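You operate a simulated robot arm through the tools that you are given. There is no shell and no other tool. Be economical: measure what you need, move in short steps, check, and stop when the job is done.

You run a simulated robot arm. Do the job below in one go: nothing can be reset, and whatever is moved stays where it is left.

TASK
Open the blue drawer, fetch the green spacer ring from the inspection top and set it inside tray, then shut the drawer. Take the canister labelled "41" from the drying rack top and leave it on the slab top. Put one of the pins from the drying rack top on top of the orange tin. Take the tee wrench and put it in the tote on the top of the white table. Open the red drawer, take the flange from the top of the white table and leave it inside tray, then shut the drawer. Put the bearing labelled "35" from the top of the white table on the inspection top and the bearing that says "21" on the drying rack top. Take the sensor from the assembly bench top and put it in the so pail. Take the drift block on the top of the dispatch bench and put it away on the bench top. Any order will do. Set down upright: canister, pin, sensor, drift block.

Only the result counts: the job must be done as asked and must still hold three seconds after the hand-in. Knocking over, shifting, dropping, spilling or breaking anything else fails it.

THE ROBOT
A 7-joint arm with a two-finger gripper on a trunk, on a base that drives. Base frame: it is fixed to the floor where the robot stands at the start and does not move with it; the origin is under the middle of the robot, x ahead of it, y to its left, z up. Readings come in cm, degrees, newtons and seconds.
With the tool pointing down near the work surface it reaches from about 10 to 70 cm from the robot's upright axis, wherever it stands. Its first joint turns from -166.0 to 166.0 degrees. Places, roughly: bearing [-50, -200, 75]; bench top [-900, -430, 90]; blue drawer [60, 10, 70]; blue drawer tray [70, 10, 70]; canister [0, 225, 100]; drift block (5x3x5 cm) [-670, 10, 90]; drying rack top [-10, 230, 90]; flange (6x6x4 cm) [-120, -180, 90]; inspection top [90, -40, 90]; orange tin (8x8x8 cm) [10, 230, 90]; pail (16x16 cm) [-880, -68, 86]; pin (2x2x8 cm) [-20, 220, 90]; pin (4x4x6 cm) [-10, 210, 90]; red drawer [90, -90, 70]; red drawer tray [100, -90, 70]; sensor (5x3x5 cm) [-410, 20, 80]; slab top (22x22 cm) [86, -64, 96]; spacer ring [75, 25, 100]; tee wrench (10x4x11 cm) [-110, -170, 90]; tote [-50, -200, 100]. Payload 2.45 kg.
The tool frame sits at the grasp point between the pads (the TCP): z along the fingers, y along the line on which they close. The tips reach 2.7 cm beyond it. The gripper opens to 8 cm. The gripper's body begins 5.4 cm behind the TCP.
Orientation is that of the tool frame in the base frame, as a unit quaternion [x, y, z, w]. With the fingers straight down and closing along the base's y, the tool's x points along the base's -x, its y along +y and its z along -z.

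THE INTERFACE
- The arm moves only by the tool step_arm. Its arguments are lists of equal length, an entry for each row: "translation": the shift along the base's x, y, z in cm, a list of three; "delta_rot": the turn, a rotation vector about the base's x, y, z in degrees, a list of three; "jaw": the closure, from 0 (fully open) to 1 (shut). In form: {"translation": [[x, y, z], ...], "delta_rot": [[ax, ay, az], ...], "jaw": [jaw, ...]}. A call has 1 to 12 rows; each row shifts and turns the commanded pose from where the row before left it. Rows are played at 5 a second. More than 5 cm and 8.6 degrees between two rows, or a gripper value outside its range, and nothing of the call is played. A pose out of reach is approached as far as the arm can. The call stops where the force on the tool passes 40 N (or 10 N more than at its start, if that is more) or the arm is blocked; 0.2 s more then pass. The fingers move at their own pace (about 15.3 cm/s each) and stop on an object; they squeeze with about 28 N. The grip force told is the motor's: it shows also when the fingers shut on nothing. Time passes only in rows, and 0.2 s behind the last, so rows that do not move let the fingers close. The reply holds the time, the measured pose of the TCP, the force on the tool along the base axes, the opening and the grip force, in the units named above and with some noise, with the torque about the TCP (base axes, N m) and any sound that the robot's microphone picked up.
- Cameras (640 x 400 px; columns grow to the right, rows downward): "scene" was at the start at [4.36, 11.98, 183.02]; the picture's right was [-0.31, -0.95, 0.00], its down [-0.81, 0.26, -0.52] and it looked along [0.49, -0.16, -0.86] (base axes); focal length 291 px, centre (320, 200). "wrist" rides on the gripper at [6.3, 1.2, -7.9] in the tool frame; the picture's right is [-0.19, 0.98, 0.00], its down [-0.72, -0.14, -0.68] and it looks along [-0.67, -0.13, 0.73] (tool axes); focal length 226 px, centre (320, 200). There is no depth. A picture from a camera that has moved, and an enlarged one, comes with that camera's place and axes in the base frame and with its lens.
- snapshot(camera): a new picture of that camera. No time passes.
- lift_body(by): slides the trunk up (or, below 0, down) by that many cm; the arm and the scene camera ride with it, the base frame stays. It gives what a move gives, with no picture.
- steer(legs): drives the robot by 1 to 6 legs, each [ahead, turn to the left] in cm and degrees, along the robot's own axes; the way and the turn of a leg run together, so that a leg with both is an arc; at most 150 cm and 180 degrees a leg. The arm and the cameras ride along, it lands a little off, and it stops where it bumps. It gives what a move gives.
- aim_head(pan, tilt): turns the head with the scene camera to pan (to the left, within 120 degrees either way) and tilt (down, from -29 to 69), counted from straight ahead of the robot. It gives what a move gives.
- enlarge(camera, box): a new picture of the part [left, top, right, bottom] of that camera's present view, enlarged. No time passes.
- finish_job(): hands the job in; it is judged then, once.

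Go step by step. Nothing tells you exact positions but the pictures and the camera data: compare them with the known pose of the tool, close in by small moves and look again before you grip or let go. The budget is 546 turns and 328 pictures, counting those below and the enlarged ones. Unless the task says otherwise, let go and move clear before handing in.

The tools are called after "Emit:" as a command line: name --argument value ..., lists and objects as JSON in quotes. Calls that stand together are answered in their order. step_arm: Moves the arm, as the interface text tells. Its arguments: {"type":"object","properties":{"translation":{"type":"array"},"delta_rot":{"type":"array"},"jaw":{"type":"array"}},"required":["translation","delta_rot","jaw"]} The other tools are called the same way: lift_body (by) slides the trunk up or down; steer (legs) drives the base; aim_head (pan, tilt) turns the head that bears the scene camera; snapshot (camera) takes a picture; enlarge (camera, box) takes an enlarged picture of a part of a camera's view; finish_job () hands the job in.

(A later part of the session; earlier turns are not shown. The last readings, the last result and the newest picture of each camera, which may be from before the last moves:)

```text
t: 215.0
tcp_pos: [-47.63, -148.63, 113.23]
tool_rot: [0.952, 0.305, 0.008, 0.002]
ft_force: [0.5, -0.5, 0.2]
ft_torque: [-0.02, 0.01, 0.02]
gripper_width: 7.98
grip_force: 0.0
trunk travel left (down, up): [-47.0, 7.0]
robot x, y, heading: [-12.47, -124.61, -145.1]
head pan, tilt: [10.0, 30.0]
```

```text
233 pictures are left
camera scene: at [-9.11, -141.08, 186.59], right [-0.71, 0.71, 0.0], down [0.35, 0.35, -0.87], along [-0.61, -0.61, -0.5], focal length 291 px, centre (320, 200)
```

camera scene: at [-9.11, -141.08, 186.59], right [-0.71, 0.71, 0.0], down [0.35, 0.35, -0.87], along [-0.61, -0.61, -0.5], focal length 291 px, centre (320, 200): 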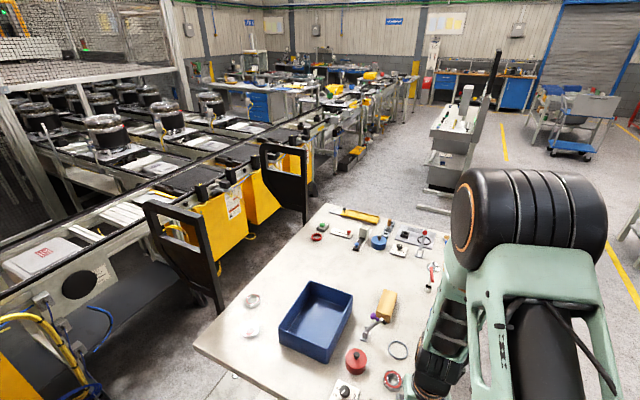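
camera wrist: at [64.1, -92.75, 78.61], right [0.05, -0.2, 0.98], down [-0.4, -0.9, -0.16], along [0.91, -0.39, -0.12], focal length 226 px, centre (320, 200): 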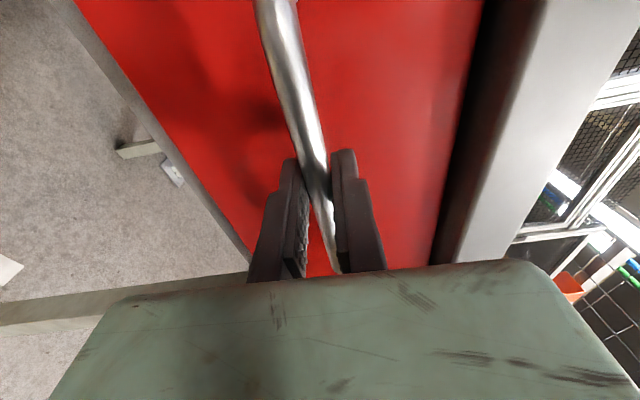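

The white table with a blue tote and many parts is ahead. Zooming in.

Emit:
enlarge --camera "scene" --box '[200, 200, 320, 400]'

Emit:
enlarge --camera "scene" --box '[300, 200, 460, 300]'

Emit:
enlarge --camera "scene" --box '[300, 280, 460, 400]'

```text
2.00 times, centred on (260, 300) of scene
camera zoom: at [-9.11, -141.08, 186.59], right [-0.71, 0.71, 0.0], down [0.35, 0.35, -0.87], along [-0.61, -0.61, -0.5], focal length 582 px, centre (440, 0)
```

zoom: 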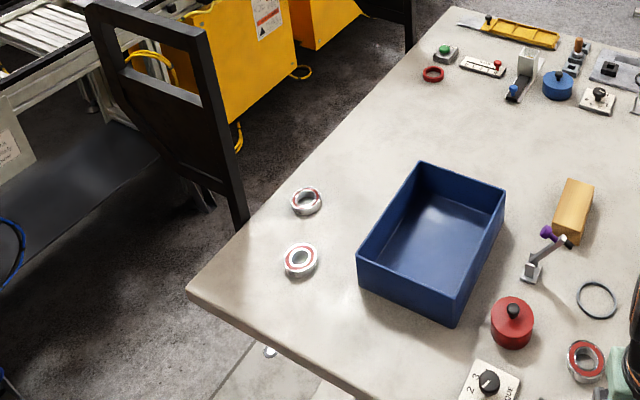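

```text
4.00 times, centred on (380, 250) of scene
camera zoom: at [-9.11, -141.08, 186.59], right [-0.71, 0.71, 0.0], down [0.35, 0.35, -0.87], along [-0.61, -0.61, -0.5], focal length 1165 px, centre (80, 0)
```

zoom: 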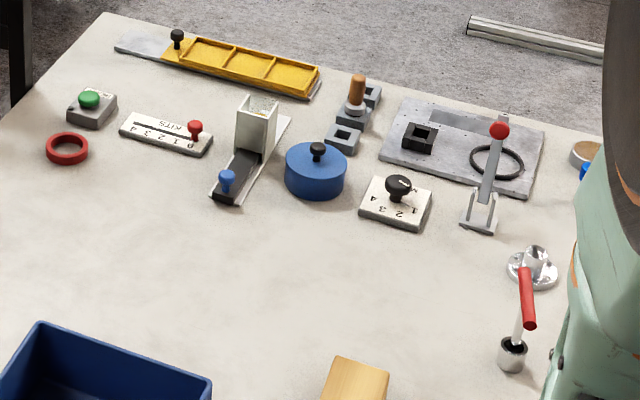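

```text
3.33 times, centred on (380, 340) of scene
camera zoom: at [-9.11, -141.08, 186.59], right [-0.71, 0.71, 0.0], down [0.35, 0.35, -0.87], along [-0.61, -0.61, -0.5], focal length 971 px, centre (120, -267)
```

zoom: 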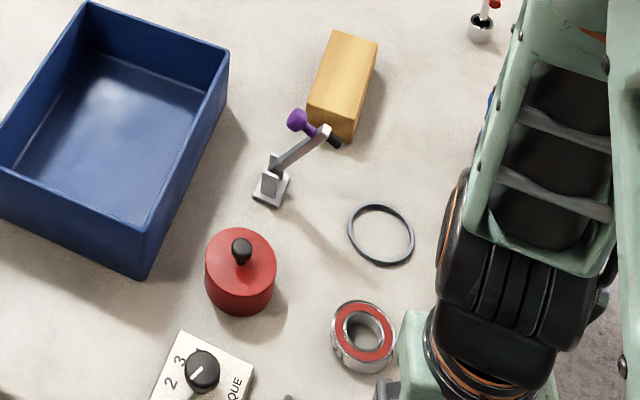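

I've identified the flange near (-118, -175), the tee wrench near (-105, -171), the tote near (-57, -191) and three bearings. Driving to stand along the table's long near side.

Emit:
steer --legs '[[0, -39], [68, 0], [0, 112]]'

Emit:
aim_head --pan 0 --tilt 45

Emit:
snapshot --camera "scene"

Emit:
snapshot --camera "wrist"

```text
t: 219.3
tcp_pos: [-86.72, -119.53, 113.26]
tool_rot: [1.0, -0.021, 0.007, 0.006]
ft_force: [-0.7, 1.2, 0.5]
ft_torque: [-0.03, 0.03, 0.0]
gripper_width: 8.01
grip_force: 0.1
trunk travel left (down, up): [-47.0, 7.0]
robot x, y, heading: [-43.92, -122.45, -177.7]
head pan, tilt: [10.0, 30.0]
stopped in leg 2: the robot was blocked; the commanded pose is now the measured one
```

```text
t: 220.1
tcp_pos: [-86.85, -119.87, 113.28]
tool_rot: [1.0, -0.02, 0.007, 0.004]
ft_force: [-0.2, 0.3, 0.4]
ft_torque: [0.01, 0.0, 0.0]
gripper_width: 7.99
grip_force: 0.0
trunk travel left (down, up): [-47.0, 7.0]
robot x, y, heading: [-44.2, -122.32, -178.0]
head pan, tilt: [0.0, 45.0]
```

```text
229 pictures are left
camera scene: at [-49.83, -136.64, 184.35], right [-0.04, 1.0, 0.0], down [0.71, 0.03, -0.71], along [-0.71, -0.03, -0.71], focal length 291 px, centre (320, 200)
```

scene: 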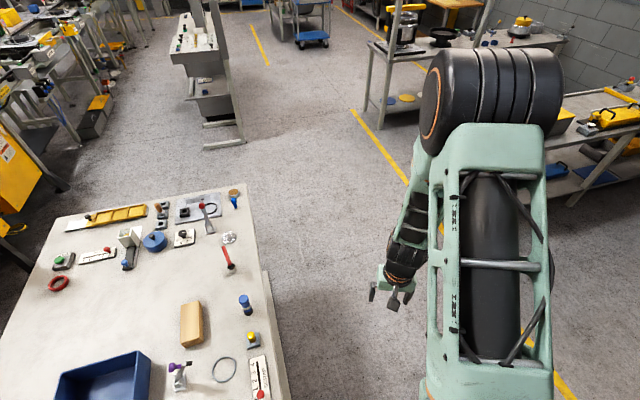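

```text
228 pictures are left
camera wrist: at [-80.64, -121.29, 121.27], right [-0.23, -0.97, 0.01], down [-0.72, 0.18, 0.67], along [-0.65, 0.15, -0.74], focal length 226 px, centre (320, 200)
```

wrist: 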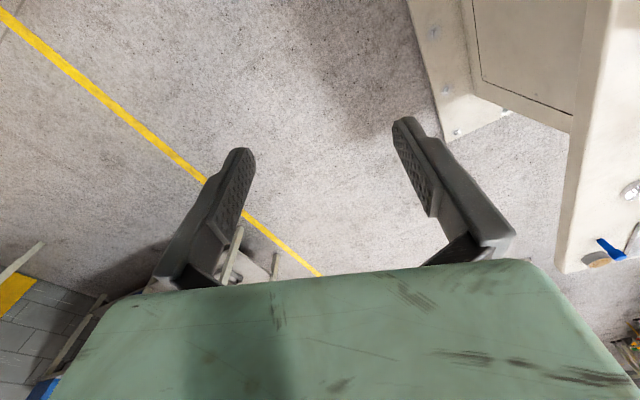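

The base bumped the table's skirt; nothing seems disturbed. I'll back off and take a wider path to the middle of the long side.

Emit:
steer --legs '[[-8, 0], [0, -40], [25, 0], [0, 61], [28, 0], [0, 85]]'

Emit:
snapshot --camera "scene"

Emit:
snapshot --camera "wrist"

```text
t: 223.7
tcp_pos: [-64.27, -94.79, 113.43]
tool_rot: [0.933, -0.36, 0.003, 0.007]
ft_force: [-0.8, 1.0, -0.1]
ft_torque: [0.0, 0.09, 0.0]
gripper_width: 8.02
grip_force: 0.0
trunk travel left (down, up): [-47.0, 7.0]
robot x, y, heading: [-33.41, -124.21, 148.2]
head pan, tilt: [0.0, 45.0]
stopped in leg 3: the robot was blocked; the commanded pose is now the measured one
```

```text
227 pictures are left
camera scene: at [-45.58, -132.38, 184.38], right [0.53, 0.85, 0.0], down [0.6, -0.38, -0.71], along [-0.6, 0.37, -0.71], focal length 291 px, centre (320, 200)
```

scene: 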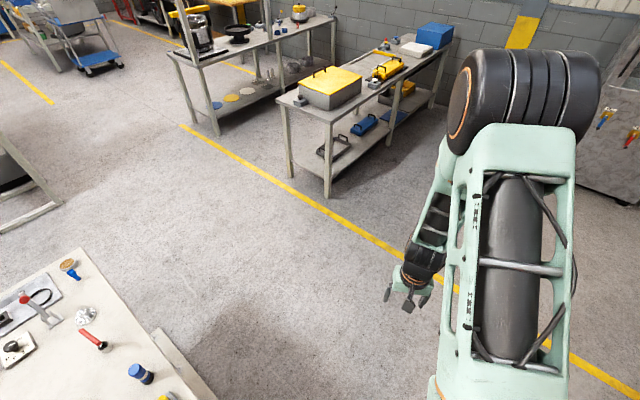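

```text
226 pictures are left
camera wrist: at [-60.46, -99.77, 121.31], right [-0.8, -0.6, 0.01], down [-0.44, 0.6, 0.67], along [-0.4, 0.53, -0.74], focal length 226 px, centre (320, 200)
```

wrist: 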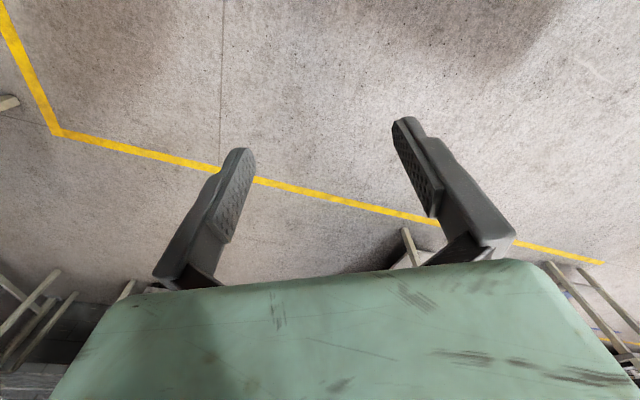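

Blocked again; let me look down at the base and the table skirt.

Emit:
aim_head --pan 70 --tilt 69

Emit:
snapshot --camera "scene"

```text
t: 225.1
tcp_pos: [-64.53, -94.91, 113.18]
tool_rot: [0.933, -0.359, 0.005, 0.006]
ft_force: [0.0, 0.7, 0.6]
ft_torque: [0.02, -0.01, 0.02]
gripper_width: 8.01
grip_force: 0.1
trunk travel left (down, up): [-47.0, 7.0]
robot x, y, heading: [-33.32, -123.77, 148.1]
head pan, tilt: [70.0, 68.8]
```

```text
225 pictures are left
camera scene: at [-43.54, -140.31, 181.45], right [-0.62, 0.79, 0.0], down [0.73, 0.57, -0.36], along [-0.29, -0.22, -0.93], focal length 291 px, centre (320, 200)
```

scene: 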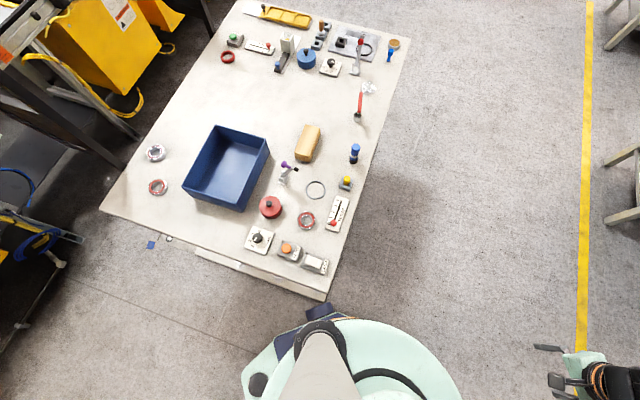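

The table's near corner touches the front of my base. Backing up a little, then turning away before going around.

Emit:
steer --legs '[[-8, 0], [0, -45], [30, 0]]'

Emit:
snapshot --camera "scene"

```text
t: 229.9
tcp_pos: [-35.35, -56.23, 113.24]
tool_rot: [0.727, -0.686, 0.003, 0.009]
ft_force: [0.0, -0.3, 0.3]
ft_torque: [-0.01, 0.02, -0.02]
gripper_width: 7.98
grip_force: 0.0
trunk travel left (down, up): [-47.0, 7.0]
robot x, y, heading: [-33.55, -98.94, 103.7]
head pan, tilt: [70.0, 68.8]
```

```text
224 pictures are left
camera scene: at [-52.29, -103.41, 181.45], right [0.11, 0.99, 0.0], down [0.93, -0.11, -0.36], along [-0.36, 0.04, -0.93], focal length 291 px, centre (320, 200)
```

scene: 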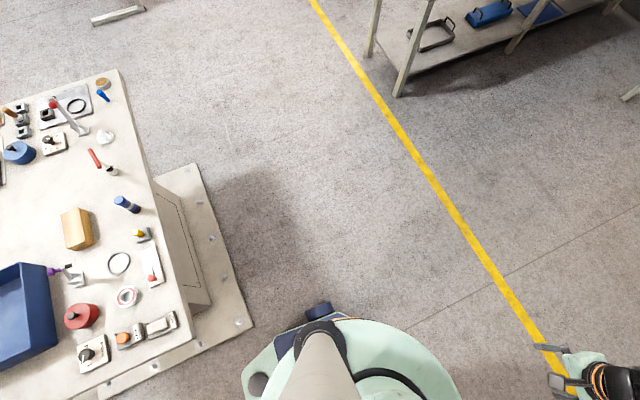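

The plate under the table is flush with its top edge. Driving parallel to the table with about 33 cm clearance.

Emit:
steer --legs '[[0, 96.6], [63, 0], [0, 88]]'

Emit:
aim_head --pan 15 --tilt 52

Emit:
snapshot --camera "scene"

Emit:
snapshot --camera "wrist"

```text
t: 241.6
tcp_pos: [-86.75, -162.74, 113.33]
tool_rot: [0.649, 0.761, 0.008, -0.002]
ft_force: [-1.1, 0.1, 0.1]
ft_torque: [0.0, 0.02, -0.02]
gripper_width: 8.0
grip_force: 0.1
trunk travel left (down, up): [-47.0, 7.0]
robot x, y, heading: [-93.16, -120.79, -70.4]
head pan, tilt: [70.0, 68.8]
```

```text
t: 242.8
tcp_pos: [-86.71, -162.71, 113.25]
tool_rot: [0.648, 0.762, 0.008, -0.002]
ft_force: [-0.5, 0.4, -0.4]
ft_torque: [0.01, -0.01, -0.01]
gripper_width: 8.0
grip_force: 0.0
trunk travel left (down, up): [-47.0, 7.0]
robot x, y, heading: [-92.97, -120.39, -70.8]
head pan, tilt: [15.0, 52.0]
```

```text
223 pictures are left
camera scene: at [-76.36, -120.03, 183.38], right [-0.83, -0.56, 0.0], down [-0.45, 0.65, -0.62], along [0.35, -0.51, -0.79], focal length 291 px, centre (320, 200)
```

scene: 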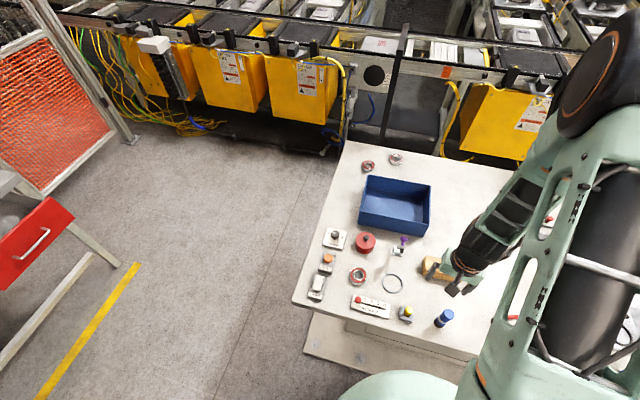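

```text
222 pictures are left
camera wrist: at [-86.56, -156.34, 121.27], right [1.0, -0.03, 0.01], down [-0.03, -0.74, 0.67], along [-0.02, -0.67, -0.74], focal length 226 px, centre (320, 200)
```

wrist: 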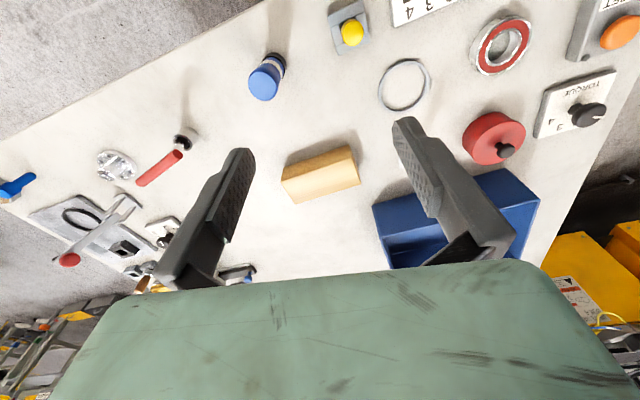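

Panning the head right to view the wrench and flange clearly.

Emit:
aim_head --pan -15 --tilt 60

Emit:
snapshot --camera "scene"

Emit:
enlarge --camera "wrist" --box '[60, 110, 220, 270]'

Emit:
enlarge --camera "wrist" --box '[460, 0, 560, 80]'

```text
t: 243.8
tcp_pos: [-86.78, -162.73, 113.19]
tool_rot: [0.648, 0.761, 0.007, -0.003]
ft_force: [-0.5, 0.6, -0.9]
ft_torque: [0.0, -0.03, -0.01]
gripper_width: 7.99
grip_force: 0.0
trunk travel left (down, up): [-47.0, 7.0]
robot x, y, heading: [-93.28, -120.83, -70.5]
head pan, tilt: [-15.0, 60.0]
```

```text
221 pictures are left
camera scene: at [-80.1, -120.48, 182.39], right [-1.0, -0.08, 0.0], down [-0.07, 0.86, -0.5], along [0.04, -0.5, -0.87], focal length 291 px, centre (320, 200)
```

scene: 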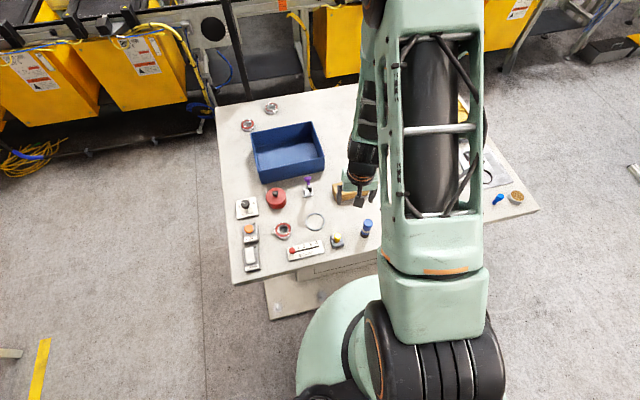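

```text
2.50 times, centred on (140, 190) of wrist
camera zoom: at [-86.56, -156.34, 121.27], right [1.0, -0.03, 0.01], down [-0.03, -0.74, 0.67], along [-0.02, -0.67, -0.74], focal length 565 px, centre (770, 225)
```

zoom: 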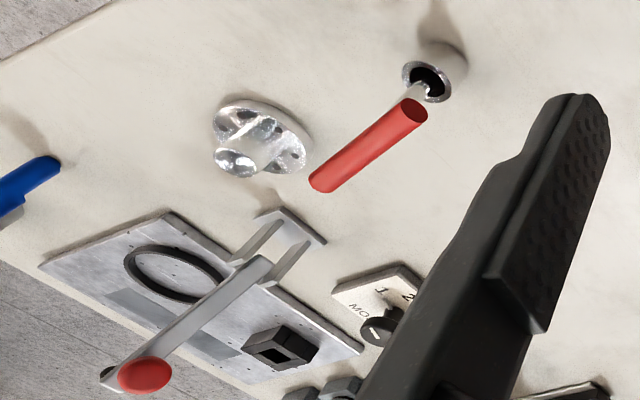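

```text
5.00 times, centred on (510, 40) of wrist
camera zoom: at [-86.56, -156.34, 121.27], right [1.0, -0.03, 0.01], down [-0.03, -0.74, 0.67], along [-0.02, -0.67, -0.74], focal length 1130 px, centre (-630, 1000)
```

zoom: 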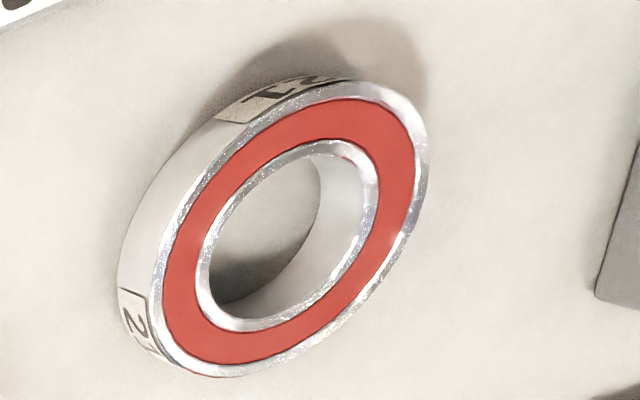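

The bearing near me is "21", and the two at the far edge should include "35". The tee wrench's red bar is near (-104.8, -170, 100.5), lying at about 30°. I'll move above it and yaw to straddle the bar.

Emit:
step_arm --translation '[[-1.8, -0.6, 0], [-1.8, -0.6, 0], [-1.8, -0.6, 0], [-1.8, -0.6, 0], [-1.8, -0.6, 0], [-1.8, -0.6, 0], [-1.8, -0.6, 0], [-1.8, -0.6, 0], [-1.8, -0.6, 0]]' --delta_rot '[[0, 0, -7.7], [0, 0, -7.7], [0, 0, -7.7], [0, 0, -7.7], [0, 0, -7.7], [0, 0, -7.7], [0, 0, -7.7], [0, 0, -7.7], [0, 0, -7.7]]' --jaw '[0, 0, 0, 0, 0, 0, 0, 0, 0]'

Emit:
snapshot --camera "wrist"

Emit:
snapshot --camera "scene"

```text
t: 245.8
tcp_pos: [-102.98, -167.85, 113.44]
tool_rot: [0.967, 0.256, 0.008, 0.003]
ft_force: [-0.1, -0.6, 0.2]
ft_torque: [0.01, 0.0, -0.03]
gripper_width: 8.01
grip_force: 0.1
trunk travel left (down, up): [-47.0, 7.0]
robot x, y, heading: [-92.85, -120.15, -70.6]
head pan, tilt: [-15.0, 60.0]
```

```text
218 pictures are left
camera wrist: at [-97.03, -165.88, 121.27], right [0.32, -0.95, 0.01], down [-0.7, -0.23, 0.67], along [-0.63, -0.22, -0.74], focal length 226 px, centre (320, 200)
```

wrist: 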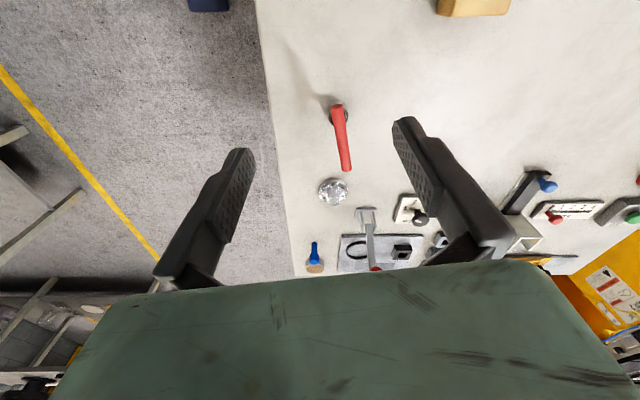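

```text
217 pictures are left
camera scene: at [-80.19, -120.5, 182.4], right [-1.0, -0.08, 0.0], down [-0.07, 0.86, -0.5], along [0.04, -0.5, -0.87], focal length 291 px, centre (320, 200)
```

scene: 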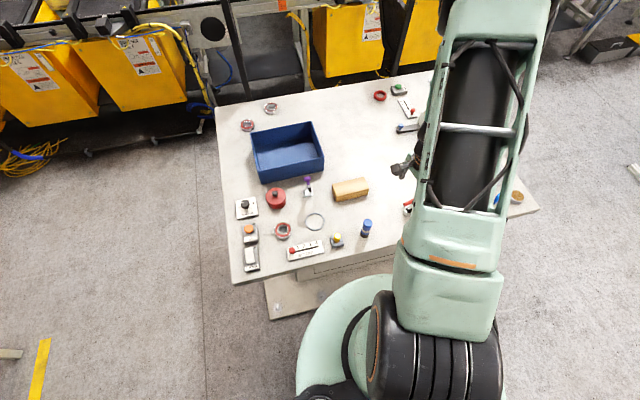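

Bar centre refined to (-106.5, -171.7). Moving over it and lowering partway.

Emit:
step_arm --translation '[[-1.8, -1.9, -2.5], [-1.7, -1.9, -2.5], [0, 0, -2]]' --delta_rot '[[0, 0, 1], [0, 0, 1], [0, 0, 0]]' --jaw '[0, 0, 0]'

Emit:
snapshot --camera "wrist"

```text
t: 246.6
tcp_pos: [-106.46, -172.02, 106.14]
tool_rot: [0.961, 0.275, 0.008, 0.002]
ft_force: [0.4, -0.3, -0.1]
ft_torque: [-0.02, 0.0, 0.01]
gripper_width: 8.01
grip_force: 0.1
trunk travel left (down, up): [-47.0, 7.0]
robot x, y, heading: [-93.08, -120.43, -70.7]
head pan, tilt: [-15.0, 60.0]
```

```text
216 pictures are left
camera wrist: at [-100.53, -169.65, 114.22], right [0.35, -0.94, 0.01], down [-0.7, -0.26, 0.67], along [-0.62, -0.24, -0.74], focal length 226 px, centre (320, 200)
```

wrist: 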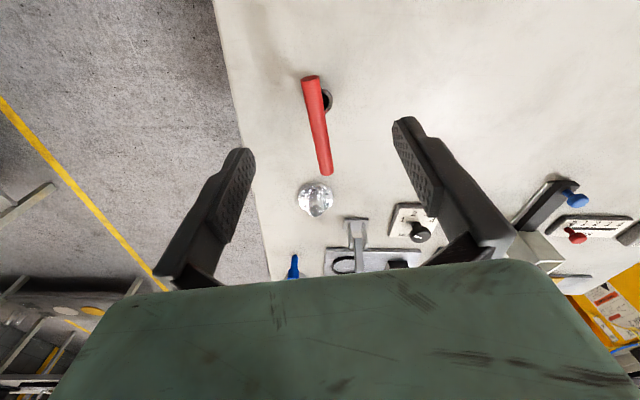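

Nearly aligned. Small yaw correction, centring, and lowering further with care.

Emit:
step_arm --translation '[[0.1, 0.2, -1.5], [0, 0, -1.5]]' --delta_rot '[[0, 0, -4], [0, 0, 0]]' --jaw '[0, 0]'

Emit:
snapshot --camera "wrist"

Emit:
aim_head --pan 25 --tilt 45

Emit:
snapshot --camera "scene"

```text
t: 247.2
tcp_pos: [-106.32, -171.93, 103.15]
tool_rot: [0.971, 0.24, 0.008, 0.002]
ft_force: [0.8, -0.3, -0.9]
ft_torque: [-0.01, 0.02, 0.0]
gripper_width: 8.0
grip_force: 0.0
trunk travel left (down, up): [-47.0, 7.0]
robot x, y, heading: [-92.93, -120.58, -70.7]
head pan, tilt: [-15.0, 60.0]
```

```text
215 pictures are left
camera wrist: at [-100.2, -169.91, 111.17], right [0.29, -0.96, 0.01], down [-0.71, -0.21, 0.67], along [-0.64, -0.2, -0.74], focal length 226 px, centre (320, 200)
```

wrist: 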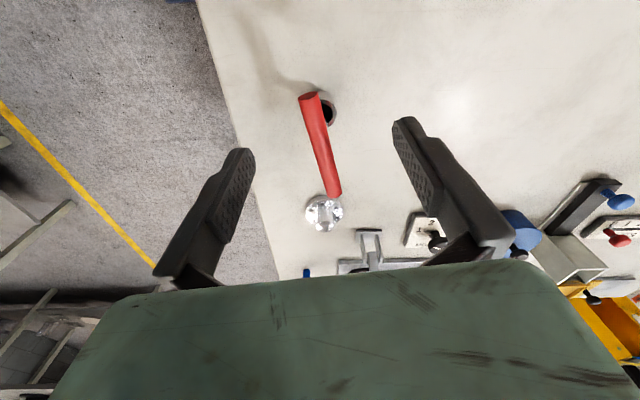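

```text
t: 248.2
tcp_pos: [-106.14, -171.75, 103.21]
tool_rot: [0.971, 0.241, 0.007, 0.003]
ft_force: [0.5, 0.0, 1.9]
ft_torque: [-0.01, 0.0, 0.01]
gripper_width: 8.0
grip_force: 0.1
trunk travel left (down, up): [-47.0, 7.0]
robot x, y, heading: [-93.01, -120.36, -70.7]
head pan, tilt: [25.0, 45.0]
```

```text
214 pictures are left
camera scene: at [-74.95, -119.66, 184.34], right [-0.72, -0.7, 0.0], down [-0.49, 0.51, -0.71], along [0.49, -0.51, -0.71], focal length 291 px, centre (320, 200)
```

scene: 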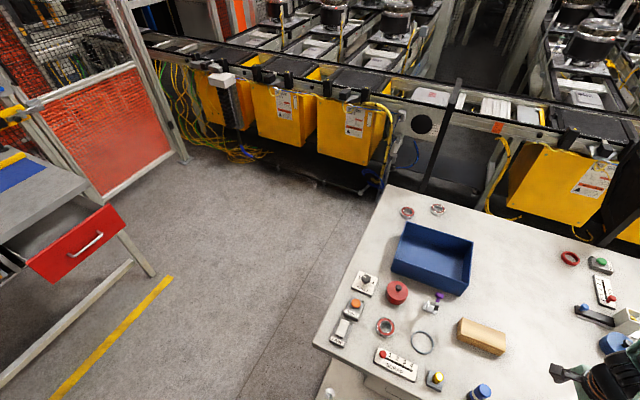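

I turned the wrong way; correcting the yaw by +13° and aiming the head at the gripper for a side look.

Emit:
step_arm --translation '[[0, 0, 0], [0, 0, 0]]' --delta_rot '[[0, 0, 6.5], [0, 0, 6.5]]' --jaw '[0, 0]'

Emit:
aim_head --pan -38 --tilt 50

Emit:
snapshot --camera "scene"

Emit:
snapshot --camera "wrist"

```text
t: 248.8
tcp_pos: [-106.37, -171.76, 103.12]
tool_rot: [0.936, 0.351, 0.008, 0.002]
ft_force: [-0.5, -0.5, 0.0]
ft_torque: [0.02, 0.0, 0.01]
gripper_width: 8.01
grip_force: 0.1
trunk travel left (down, up): [-47.0, 7.0]
robot x, y, heading: [-92.87, -120.5, -70.8]
head pan, tilt: [25.0, 45.0]
```

```text
t: 250.2
tcp_pos: [-106.2, -171.73, 103.2]
tool_rot: [0.937, 0.348, 0.008, 0.002]
ft_force: [0.4, 1.2, 0.2]
ft_torque: [-0.03, 0.01, -0.01]
gripper_width: 8.03
grip_force: 0.0
trunk travel left (down, up): [-47.0, 7.0]
robot x, y, heading: [-93.05, -120.03, -70.8]
head pan, tilt: [-38.0, 50.0]
```

```text
213 pictures are left
camera scene: at [-83.08, -121.14, 183.65], right [-0.95, 0.32, 0.0], down [0.24, 0.73, -0.64], along [-0.21, -0.61, -0.77], focal length 291 px, centre (320, 200)
```

scene: 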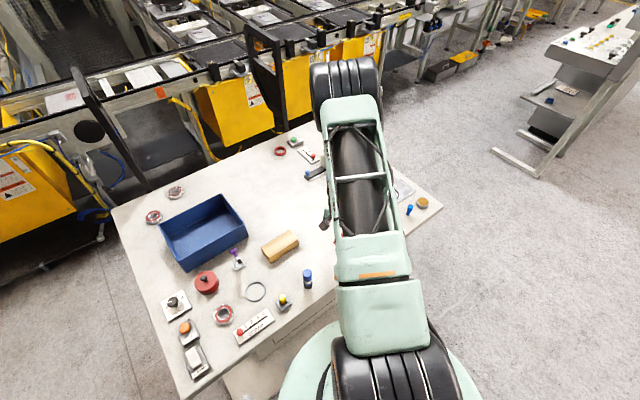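

```text
212 pictures are left
camera wrist: at [-100.84, -168.56, 111.24], right [0.5, -0.87, 0.01], down [-0.65, -0.36, 0.67], along [-0.58, -0.34, -0.74], focal length 226 px, centre (320, 200)
```

wrist: 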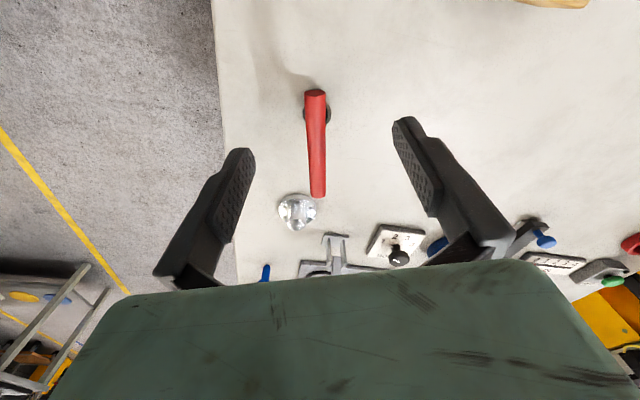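

Aligned now. By parallax the bar's centre is near (-107.2, -172.1, 97.5). Lowering to straddle it.

Emit:
step_arm --translation '[[-0.9, -0.4, -2.3], [0, 0, -2.2]]' --delta_rot '[[0, 0, 0], [0, 0, 0]]' --jaw '[0, 0]'

Emit:
snapshot --camera "wrist"

```text
t: 250.8
tcp_pos: [-107.13, -172.09, 98.71]
tool_rot: [0.937, 0.349, 0.008, 0.001]
ft_force: [0.7, 0.5, -0.5]
ft_torque: [-0.02, 0.01, 0.0]
gripper_width: 7.99
grip_force: 0.1
trunk travel left (down, up): [-47.0, 7.0]
robot x, y, heading: [-93.02, -120.33, -70.4]
head pan, tilt: [-38.0, 50.0]
```

```text
211 pictures are left
camera wrist: at [-101.67, -168.84, 106.76], right [0.5, -0.87, 0.01], down [-0.65, -0.36, 0.67], along [-0.58, -0.34, -0.74], focal length 226 px, centre (320, 200)
```

wrist: 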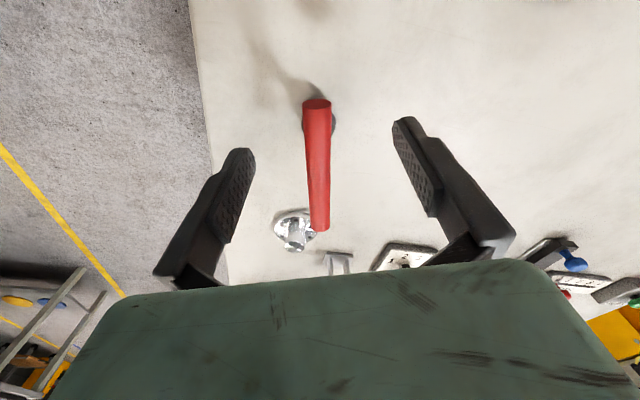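

The bar is a bit lower (about z 95.5), centred near (-108.2, -172.7). Small correction and look again.

Emit:
step_arm --translation '[[-0.9, -0.5, -1.5]]' --delta_rot '[[0, 0, 0]]' --jaw '[0]'

Emit:
snapshot --camera "wrist"

```text
t: 251.2
tcp_pos: [-108.1, -172.72, 97.19]
tool_rot: [0.937, 0.349, 0.008, 0.001]
ft_force: [0.4, 0.6, 0.2]
ft_torque: [-0.01, 0.0, -0.01]
gripper_width: 8.01
grip_force: 0.1
trunk travel left (down, up): [-47.0, 7.0]
robot x, y, heading: [-92.87, -120.5, -70.9]
head pan, tilt: [-38.0, 50.0]
```

```text
210 pictures are left
camera wrist: at [-102.61, -169.43, 105.21], right [0.5, -0.87, 0.01], down [-0.65, -0.37, 0.67], along [-0.58, -0.34, -0.74], focal length 226 px, centre (320, 200)
```

wrist: 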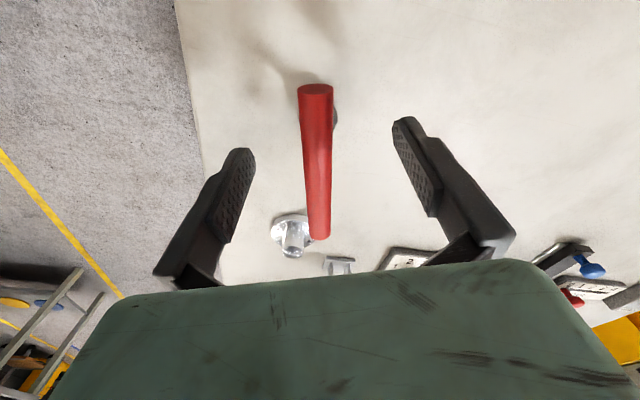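

The bar's middle lies between the pads. Closing.

Emit:
step_arm --translation '[[0, 0, -0.6], [0, 0, 0], [0, 0, 0], [0, 0, 0]]' --delta_rot '[[0, 0, 0], [0, 0, 0], [0, 0, 0], [0, 0, 0]]' --jaw '[0.5, 1, 1, 1]'

Emit:
snapshot --camera "wrist"

```text
t: 252.2
tcp_pos: [-108.0, -172.61, 96.6]
tool_rot: [0.937, 0.35, 0.007, 0.001]
ft_force: [0.4, 0.7, 0.2]
ft_torque: [0.0, -0.01, -0.02]
gripper_width: 1.3
grip_force: 28.0
trunk travel left (down, up): [-47.0, 7.0]
robot x, y, heading: [-93.12, -120.34, -70.8]
head pan, tilt: [-38.0, 50.0]
```

```text
209 pictures are left
camera wrist: at [-102.64, -169.34, 104.65], right [0.5, -0.87, 0.01], down [-0.65, -0.36, 0.67], along [-0.58, -0.34, -0.74], focal length 226 px, centre (320, 200)
```

wrist: 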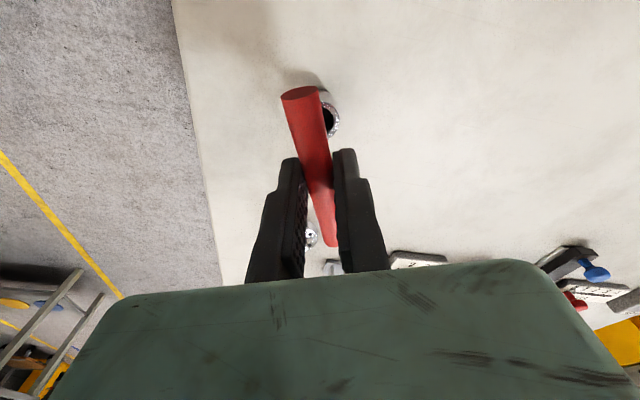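

Gripped at 1.3 cm. Lifting to check.

Emit:
step_arm --translation '[[0, 0, 2], [0, 0, 4], [0, 0, 4], [0, 0, 4], [0, 0, 4], [0, 0, 3]]' --delta_rot '[[0, 0, 0], [0, 0, 0], [0, 0, 0], [0, 0, 0], [0, 0, 0], [0, 0, 0]]' --jaw '[1, 1, 1, 1, 1, 1]'

Emit:
snapshot --camera "wrist"

Emit:
snapshot --camera "scene"

```text
t: 253.6
tcp_pos: [-107.92, -172.56, 117.56]
tool_rot: [0.937, 0.349, 0.009, 0.001]
ft_force: [-0.7, 0.2, -0.4]
ft_torque: [-0.04, 0.0, 0.01]
gripper_width: 1.32
grip_force: 27.8
trunk travel left (down, up): [-47.0, 7.0]
robot x, y, heading: [-93.11, -120.25, -70.8]
head pan, tilt: [-38.0, 50.0]
```

```text
208 pictures are left
camera wrist: at [-102.36, -169.22, 125.6], right [0.5, -0.87, 0.01], down [-0.65, -0.36, 0.67], along [-0.58, -0.34, -0.74], focal length 226 px, centre (320, 200)
```

wrist: 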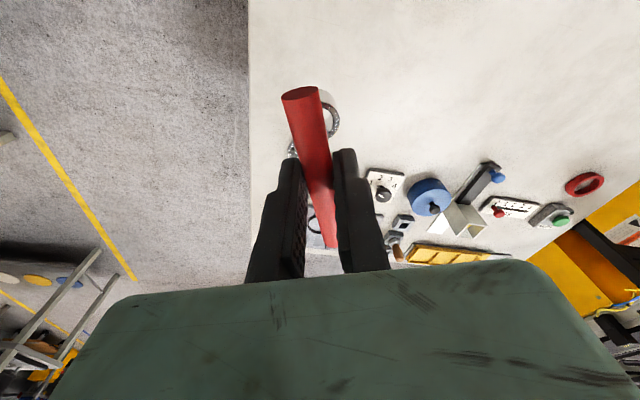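

```text
207 pictures are left
camera scene: at [-83.05, -121.05, 183.65], right [-0.95, 0.32, 0.0], down [0.25, 0.73, -0.64], along [-0.21, -0.61, -0.77], focal length 291 px, centre (320, 200)
```

scene: 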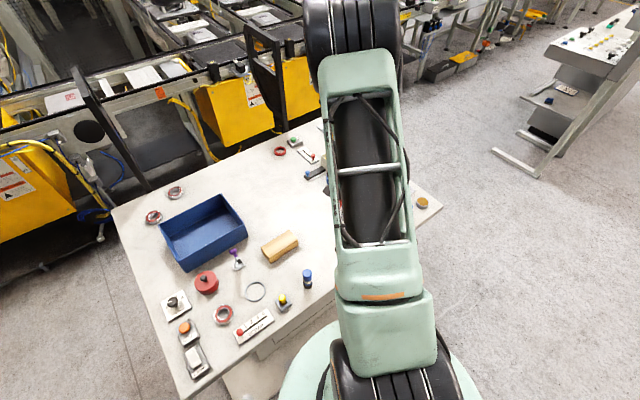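

The wrench is in hand. I'll drive 6 cm closer, then swing it over the tote (centre ≈ (-64.5, -188)).

Emit:
steer --legs '[[6, 0]]'

Emit:
step_arm --translation '[[4, -0.5, 0], [4, -0.5, 0], [4, -0.5, 0], [4, -0.5, 0], [4, -0.6, 0], [4, -0.6, 0], [4, -0.6, 0], [4, -0.6, 0], [4, -1, 0]]' --delta_rot '[[0, 0, 0], [0, 0, 0], [0, 0, 0], [0, 0, 0], [0, 0, 0], [0, 0, 0], [0, 0, 0], [0, 0, 0], [0, 0, 0]]' --jaw '[1, 1, 1, 1, 1, 1, 1, 1, 1]'

Emit:
snapshot --camera "wrist"

Emit:
snapshot --camera "scene"

```text
t: 254.5
tcp_pos: [-106.37, -177.25, 117.71]
tool_rot: [0.937, 0.349, 0.008, 0.004]
ft_force: [0.0, 0.8, -0.7]
ft_torque: [-0.04, -0.02, -0.01]
gripper_width: 1.31
grip_force: 27.9
trunk travel left (down, up): [-47.0, 7.0]
robot x, y, heading: [-91.25, -125.64, -70.6]
head pan, tilt: [-38.0, 50.0]
```

```text
t: 256.5
tcp_pos: [-70.05, -183.18, 117.41]
tool_rot: [0.937, 0.348, 0.006, 0.002]
ft_force: [0.0, -1.3, -1.8]
ft_torque: [0.0, 0.01, 0.01]
gripper_width: 1.3
grip_force: 27.6
trunk travel left (down, up): [-47.0, 7.0]
robot x, y, heading: [-90.94, -125.57, -71.1]
head pan, tilt: [-38.0, 50.0]
```

```text
206 pictures are left
camera wrist: at [-64.51, -179.84, 125.43], right [0.49, -0.87, 0.0], down [-0.65, -0.36, 0.67], along [-0.58, -0.34, -0.74], focal length 226 px, centre (320, 200)
```

wrist: 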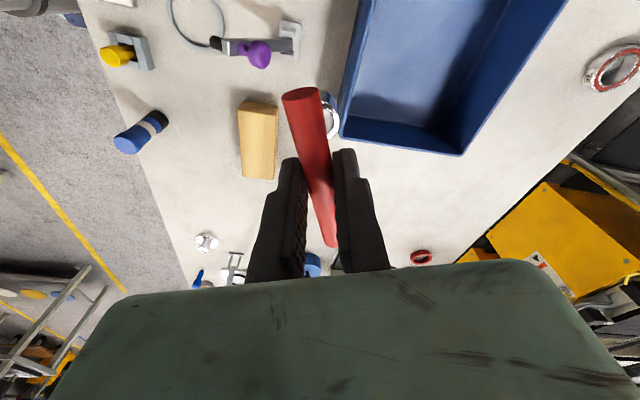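

```text
205 pictures are left
camera scene: at [-81.04, -126.35, 183.63], right [-0.95, 0.32, 0.0], down [0.24, 0.73, -0.64], along [-0.21, -0.61, -0.77], focal length 291 px, centre (320, 200)
```

scene: 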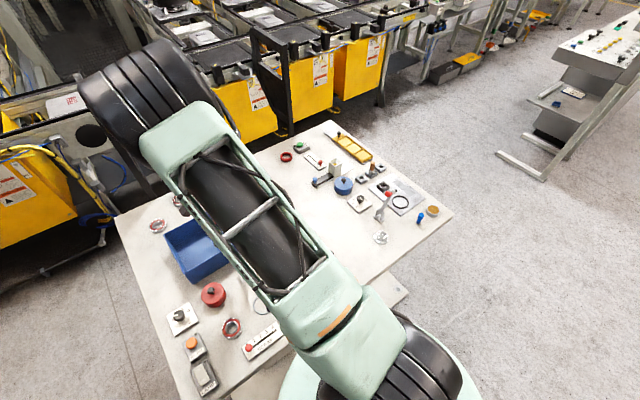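

The tote centre works out near (-62, -190). Shifting over it.

Emit:
step_arm --translation '[[2.5, -2.2, 0], [2.5, -2.2, 0], [2.3, -2.2, 0]]' --delta_rot '[[0, 0, 0], [0, 0, 0], [0, 0, 0]]' --jaw '[1, 1, 1]'

Emit:
snapshot --camera "wrist"

Emit:
aim_head --pan 10 --tilt 50

Emit:
snapshot --camera "scene"

```text
t: 257.3
tcp_pos: [-62.52, -189.8, 117.25]
tool_rot: [0.937, 0.349, 0.008, 0.001]
ft_force: [-0.5, 0.2, -0.8]
ft_torque: [0.0, 0.04, -0.02]
gripper_width: 1.28
grip_force: 27.6
trunk travel left (down, up): [-47.0, 7.0]
robot x, y, heading: [-91.19, -125.73, -71.0]
head pan, tilt: [-38.0, 50.0]
```

```text
204 pictures are left
camera wrist: at [-57.08, -186.5, 125.31], right [0.49, -0.87, 0.0], down [-0.65, -0.36, 0.67], along [-0.58, -0.33, -0.74], focal length 226 px, centre (320, 200)
```

wrist: 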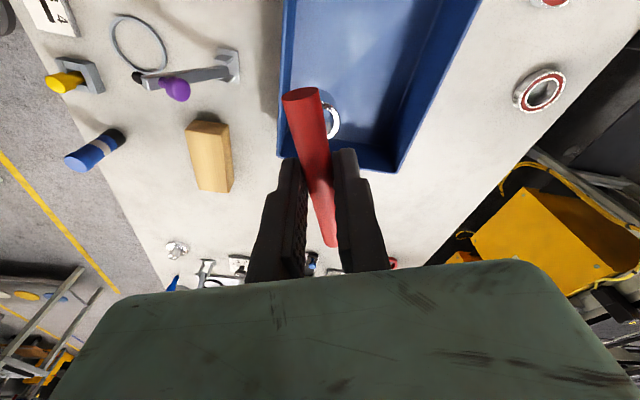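

```text
t: 258.5
tcp_pos: [-62.66, -189.59, 117.33]
tool_rot: [0.937, 0.348, 0.008, 0.002]
ft_force: [0.3, 0.3, -1.3]
ft_torque: [0.0, -0.02, 0.03]
gripper_width: 1.3
grip_force: 28.2
trunk travel left (down, up): [-47.0, 7.0]
robot x, y, heading: [-91.3, -125.66, -70.6]
head pan, tilt: [10.0, 50.0]
```

```text
203 pictures are left
camera scene: at [-74.98, -125.77, 183.64], right [-0.87, -0.49, 0.0], down [-0.37, 0.67, -0.64], along [0.31, -0.56, -0.77], focal length 291 px, centre (320, 200)
```

scene: 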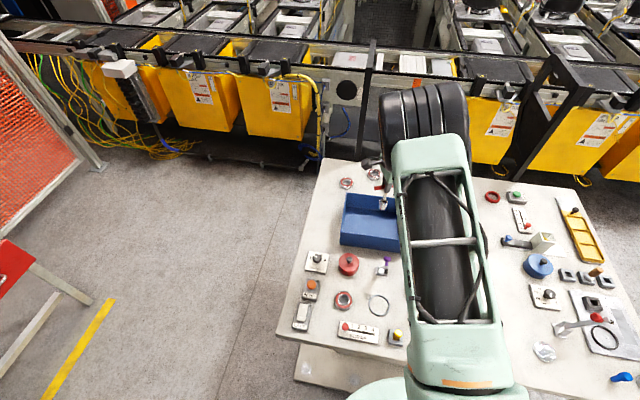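

The wrench is too close to the tote's near wall; shifting it 3 cm further in.

Emit:
step_arm --translation '[[0.8, -1.4, 0], [0.8, -1.4, -2], [0, 0, -3]]' --delta_rot '[[0, 0, 0], [0, 0, 0], [0, 0, 0]]' --jaw '[1, 1, 1]'

Emit:
snapshot --camera "wrist"

Emit:
enlarge --camera "scene" --box '[310, 140, 430, 260]'

```text
t: 259.3
tcp_pos: [-61.11, -192.48, 112.58]
tool_rot: [0.938, 0.348, 0.008, 0.002]
ft_force: [1.0, -0.3, -1.1]
ft_torque: [0.01, 0.0, 0.03]
gripper_width: 1.28
grip_force: 27.8
trunk travel left (down, up): [-47.0, 7.0]
robot x, y, heading: [-91.35, -125.77, -70.8]
head pan, tilt: [10.0, 50.0]
```

```text
202 pictures are left
camera wrist: at [-55.67, -189.24, 120.53], right [0.49, -0.87, 0.01], down [-0.65, -0.36, 0.67], along [-0.58, -0.34, -0.74], focal length 226 px, centre (320, 200)
```

wrist: 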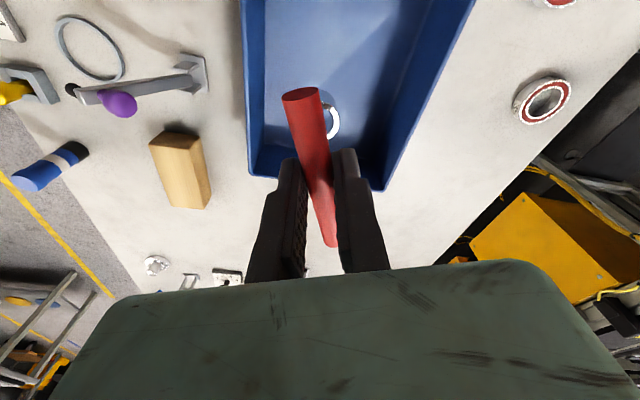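

```text
3.33 times, centred on (370, 200) of scene
camera zoom: at [-74.97, -125.79, 183.64], right [-0.87, -0.49, 0.0], down [-0.38, 0.67, -0.64], along [0.31, -0.56, -0.77], focal length 971 px, centre (153, 200)
```

zoom: 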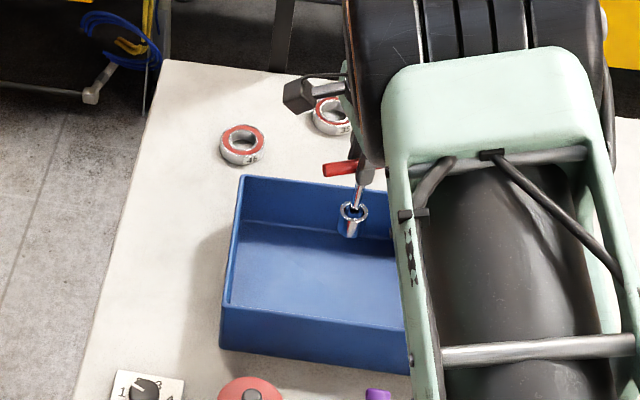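

Well inside the tote. Lowering gently.

Emit:
step_arm --translation '[[0, 0, -3], [0, 0, -3], [0, 0, -3], [0, 0, -3]]' --delta_rot '[[0, 0, 0], [0, 0, 0], [0, 0, 0], [0, 0, 0]]' --jaw '[1, 1, 1, 1]'

Emit:
step_arm --translation '[[0, 0, -1], [0, 0, -0.7], [0, 0, -0.6], [0, 0, -0.6]]' --delta_rot '[[0, 0, 0], [0, 0, 0], [0, 0, 0], [0, 0, 0]]' --jaw '[1, 1, 1, 1]'

Emit:
snapshot --camera "wrist"

```text
t: 260.3
tcp_pos: [-61.27, -192.58, 100.55]
tool_rot: [0.937, 0.349, 0.008, 0.003]
ft_force: [0.2, -0.5, -0.9]
ft_torque: [0.02, 0.0, 0.01]
gripper_width: 1.3
grip_force: 28.3
trunk travel left (down, up): [-47.0, 7.0]
robot x, y, heading: [-90.95, -125.59, -70.9]
head pan, tilt: [10.0, 50.0]
```

```text
t: 261.3
tcp_pos: [-61.34, -192.43, 97.59]
tool_rot: [0.937, 0.349, 0.008, 0.002]
ft_force: [-0.7, 0.2, -1.6]
ft_torque: [-0.02, 0.01, -0.01]
gripper_width: 1.31
grip_force: 28.4
trunk travel left (down, up): [-47.0, 7.0]
robot x, y, heading: [-91.08, -125.74, -70.7]
head pan, tilt: [10.0, 50.0]
```

```text
200 pictures are left
camera wrist: at [-55.75, -189.22, 105.63], right [0.49, -0.87, 0.01], down [-0.65, -0.36, 0.67], along [-0.58, -0.34, -0.74], focal length 226 px, centre (320, 200)
```

wrist: 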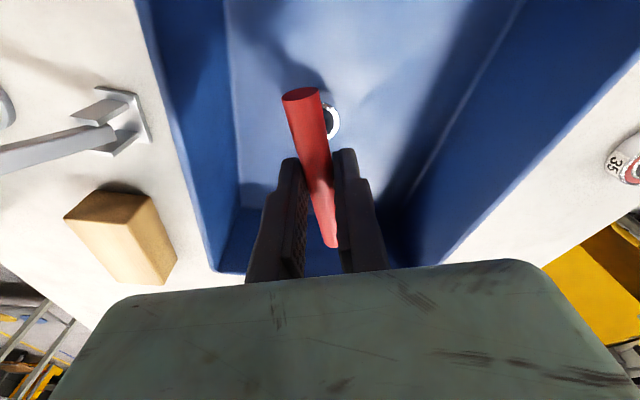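

Emit:
step_arm --translation '[[0, 0, -0.4], [0, 0, -0.4], [0, 0, -0.4]]' --delta_rot '[[0, 0, 0], [0, 0, 0], [0, 0, 0]]' --jaw '[1, 1, 1]'

```text
t: 262.1
tcp_pos: [-61.06, -192.54, 96.81]
tool_rot: [0.937, 0.348, 0.008, 0.004]
ft_force: [-2.8, 3.3, 29.7]
ft_torque: [0.01, 0.03, -0.02]
gripper_width: 1.36
grip_force: 28.3
trunk travel left (down, up): [-47.0, 7.0]
robot x, y, heading: [-91.0, -125.89, -70.8]
head pan, tilt: [10.0, 50.0]
```

Touchdown on the tote floor. Relieving, opening and lifting out.

Emit:
step_arm --translation '[[0, 0, 0.35], [0, 0, 0], [0, 0, 0], [0, 0, 2], [0, 0, 4], [0, 0, 4], [0, 0, 5]]' --delta_rot '[[0, 0, 0], [0, 0, 0], [0, 0, 0], [0, 0, 0], [0, 0, 0], [0, 0, 0], [0, 0, 0]]' --jaw '[1, 0.6, 0.5, 0.5, 0.5, 0.5, 0.5]'

Emit:
snapshot --camera "wrist"

Emit:
snapshot --camera "scene"

```text
t: 263.7
tcp_pos: [-61.11, -192.61, 112.06]
tool_rot: [0.937, 0.349, 0.008, 0.002]
ft_force: [-0.3, 0.1, -0.5]
ft_torque: [-0.03, 0.0, -0.02]
gripper_width: 3.96
grip_force: 0.0
trunk travel left (down, up): [-47.0, 7.0]
robot x, y, heading: [-90.93, -125.11, -70.7]
head pan, tilt: [10.0, 50.0]
```

```text
199 pictures are left
camera wrist: at [-55.63, -189.39, 120.07], right [0.49, -0.87, 0.01], down [-0.65, -0.36, 0.67], along [-0.58, -0.33, -0.74], focal length 226 px, centre (320, 200)
```

wrist: 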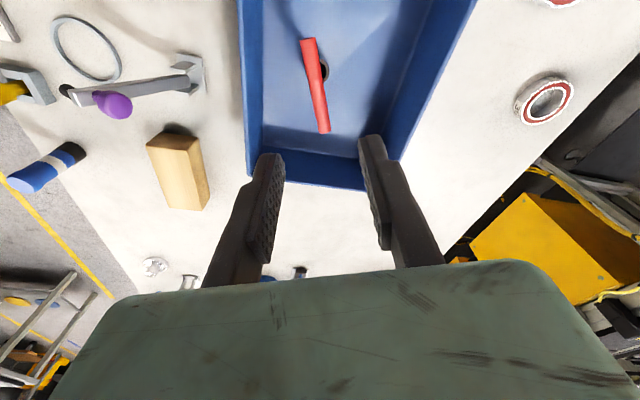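

```text
198 pictures are left
camera scene: at [-75.06, -125.61, 183.66], right [-0.87, -0.49, 0.0], down [-0.38, 0.67, -0.64], along [0.32, -0.56, -0.77], focal length 291 px, centre (320, 200)
```

scene: 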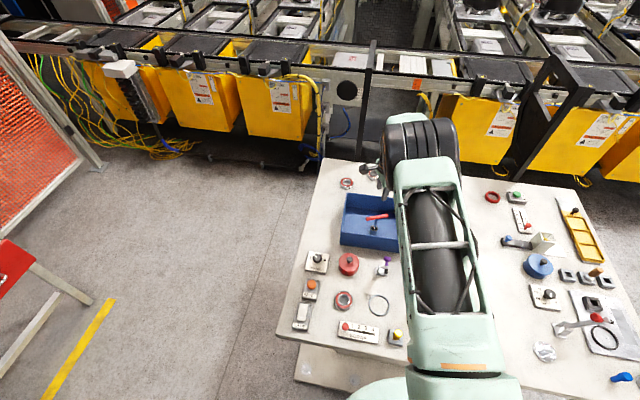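

The wrench stands in the tote. Next the flange, near (-118.5, -175.5). Swinging the arm back over.

Emit:
step_arm --translation '[[-4.5, 1.6, 0.3], [-4.5, 1.6, 0.3], [-4.5, 1.6, 0.3], [-4.5, 1.6, 0.3], [-4.5, 1.6, 0], [-4.5, 1.6, 0], [-4.5, 1.6, 0], [-4.5, 1.6, 0], [-4.5, 1.6, 0], [-4.5, 1.6, 0], [-4, 1.6, 0], [-4, 1, 0]]' --delta_rot '[[0, 0, 0], [0, 0, 0], [0, 0, 0], [0, 0, 0], [0, 0, 0], [0, 0, 0], [0, 0, 0], [0, 0, 0], [0, 0, 0], [0, 0, 0], [0, 0, 0], [0, 0, 0]]' --jaw '[0.5, 0.5, 0.5, 0.3, 0, 0, 0, 0, 0, 0, 0, 0]'

Emit:
snapshot --camera "wrist"

```text
t: 266.3
tcp_pos: [-114.32, -173.88, 112.88]
tool_rot: [0.937, 0.349, 0.007, 0.002]
ft_force: [0.1, 0.0, 0.5]
ft_torque: [-0.02, -0.08, 0.01]
gripper_width: 8.03
grip_force: 0.0
trunk travel left (down, up): [-47.0, 7.0]
robot x, y, heading: [-90.93, -125.72, -70.8]
head pan, tilt: [10.0, 50.0]
```

```text
197 pictures are left
camera wrist: at [-108.94, -170.58, 120.9], right [0.49, -0.87, 0.01], down [-0.65, -0.36, 0.67], along [-0.58, -0.34, -0.74], focal length 226 px, centre (320, 200)
```

wrist: 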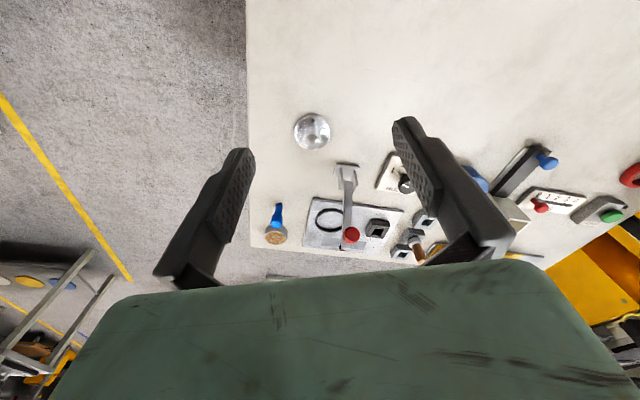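

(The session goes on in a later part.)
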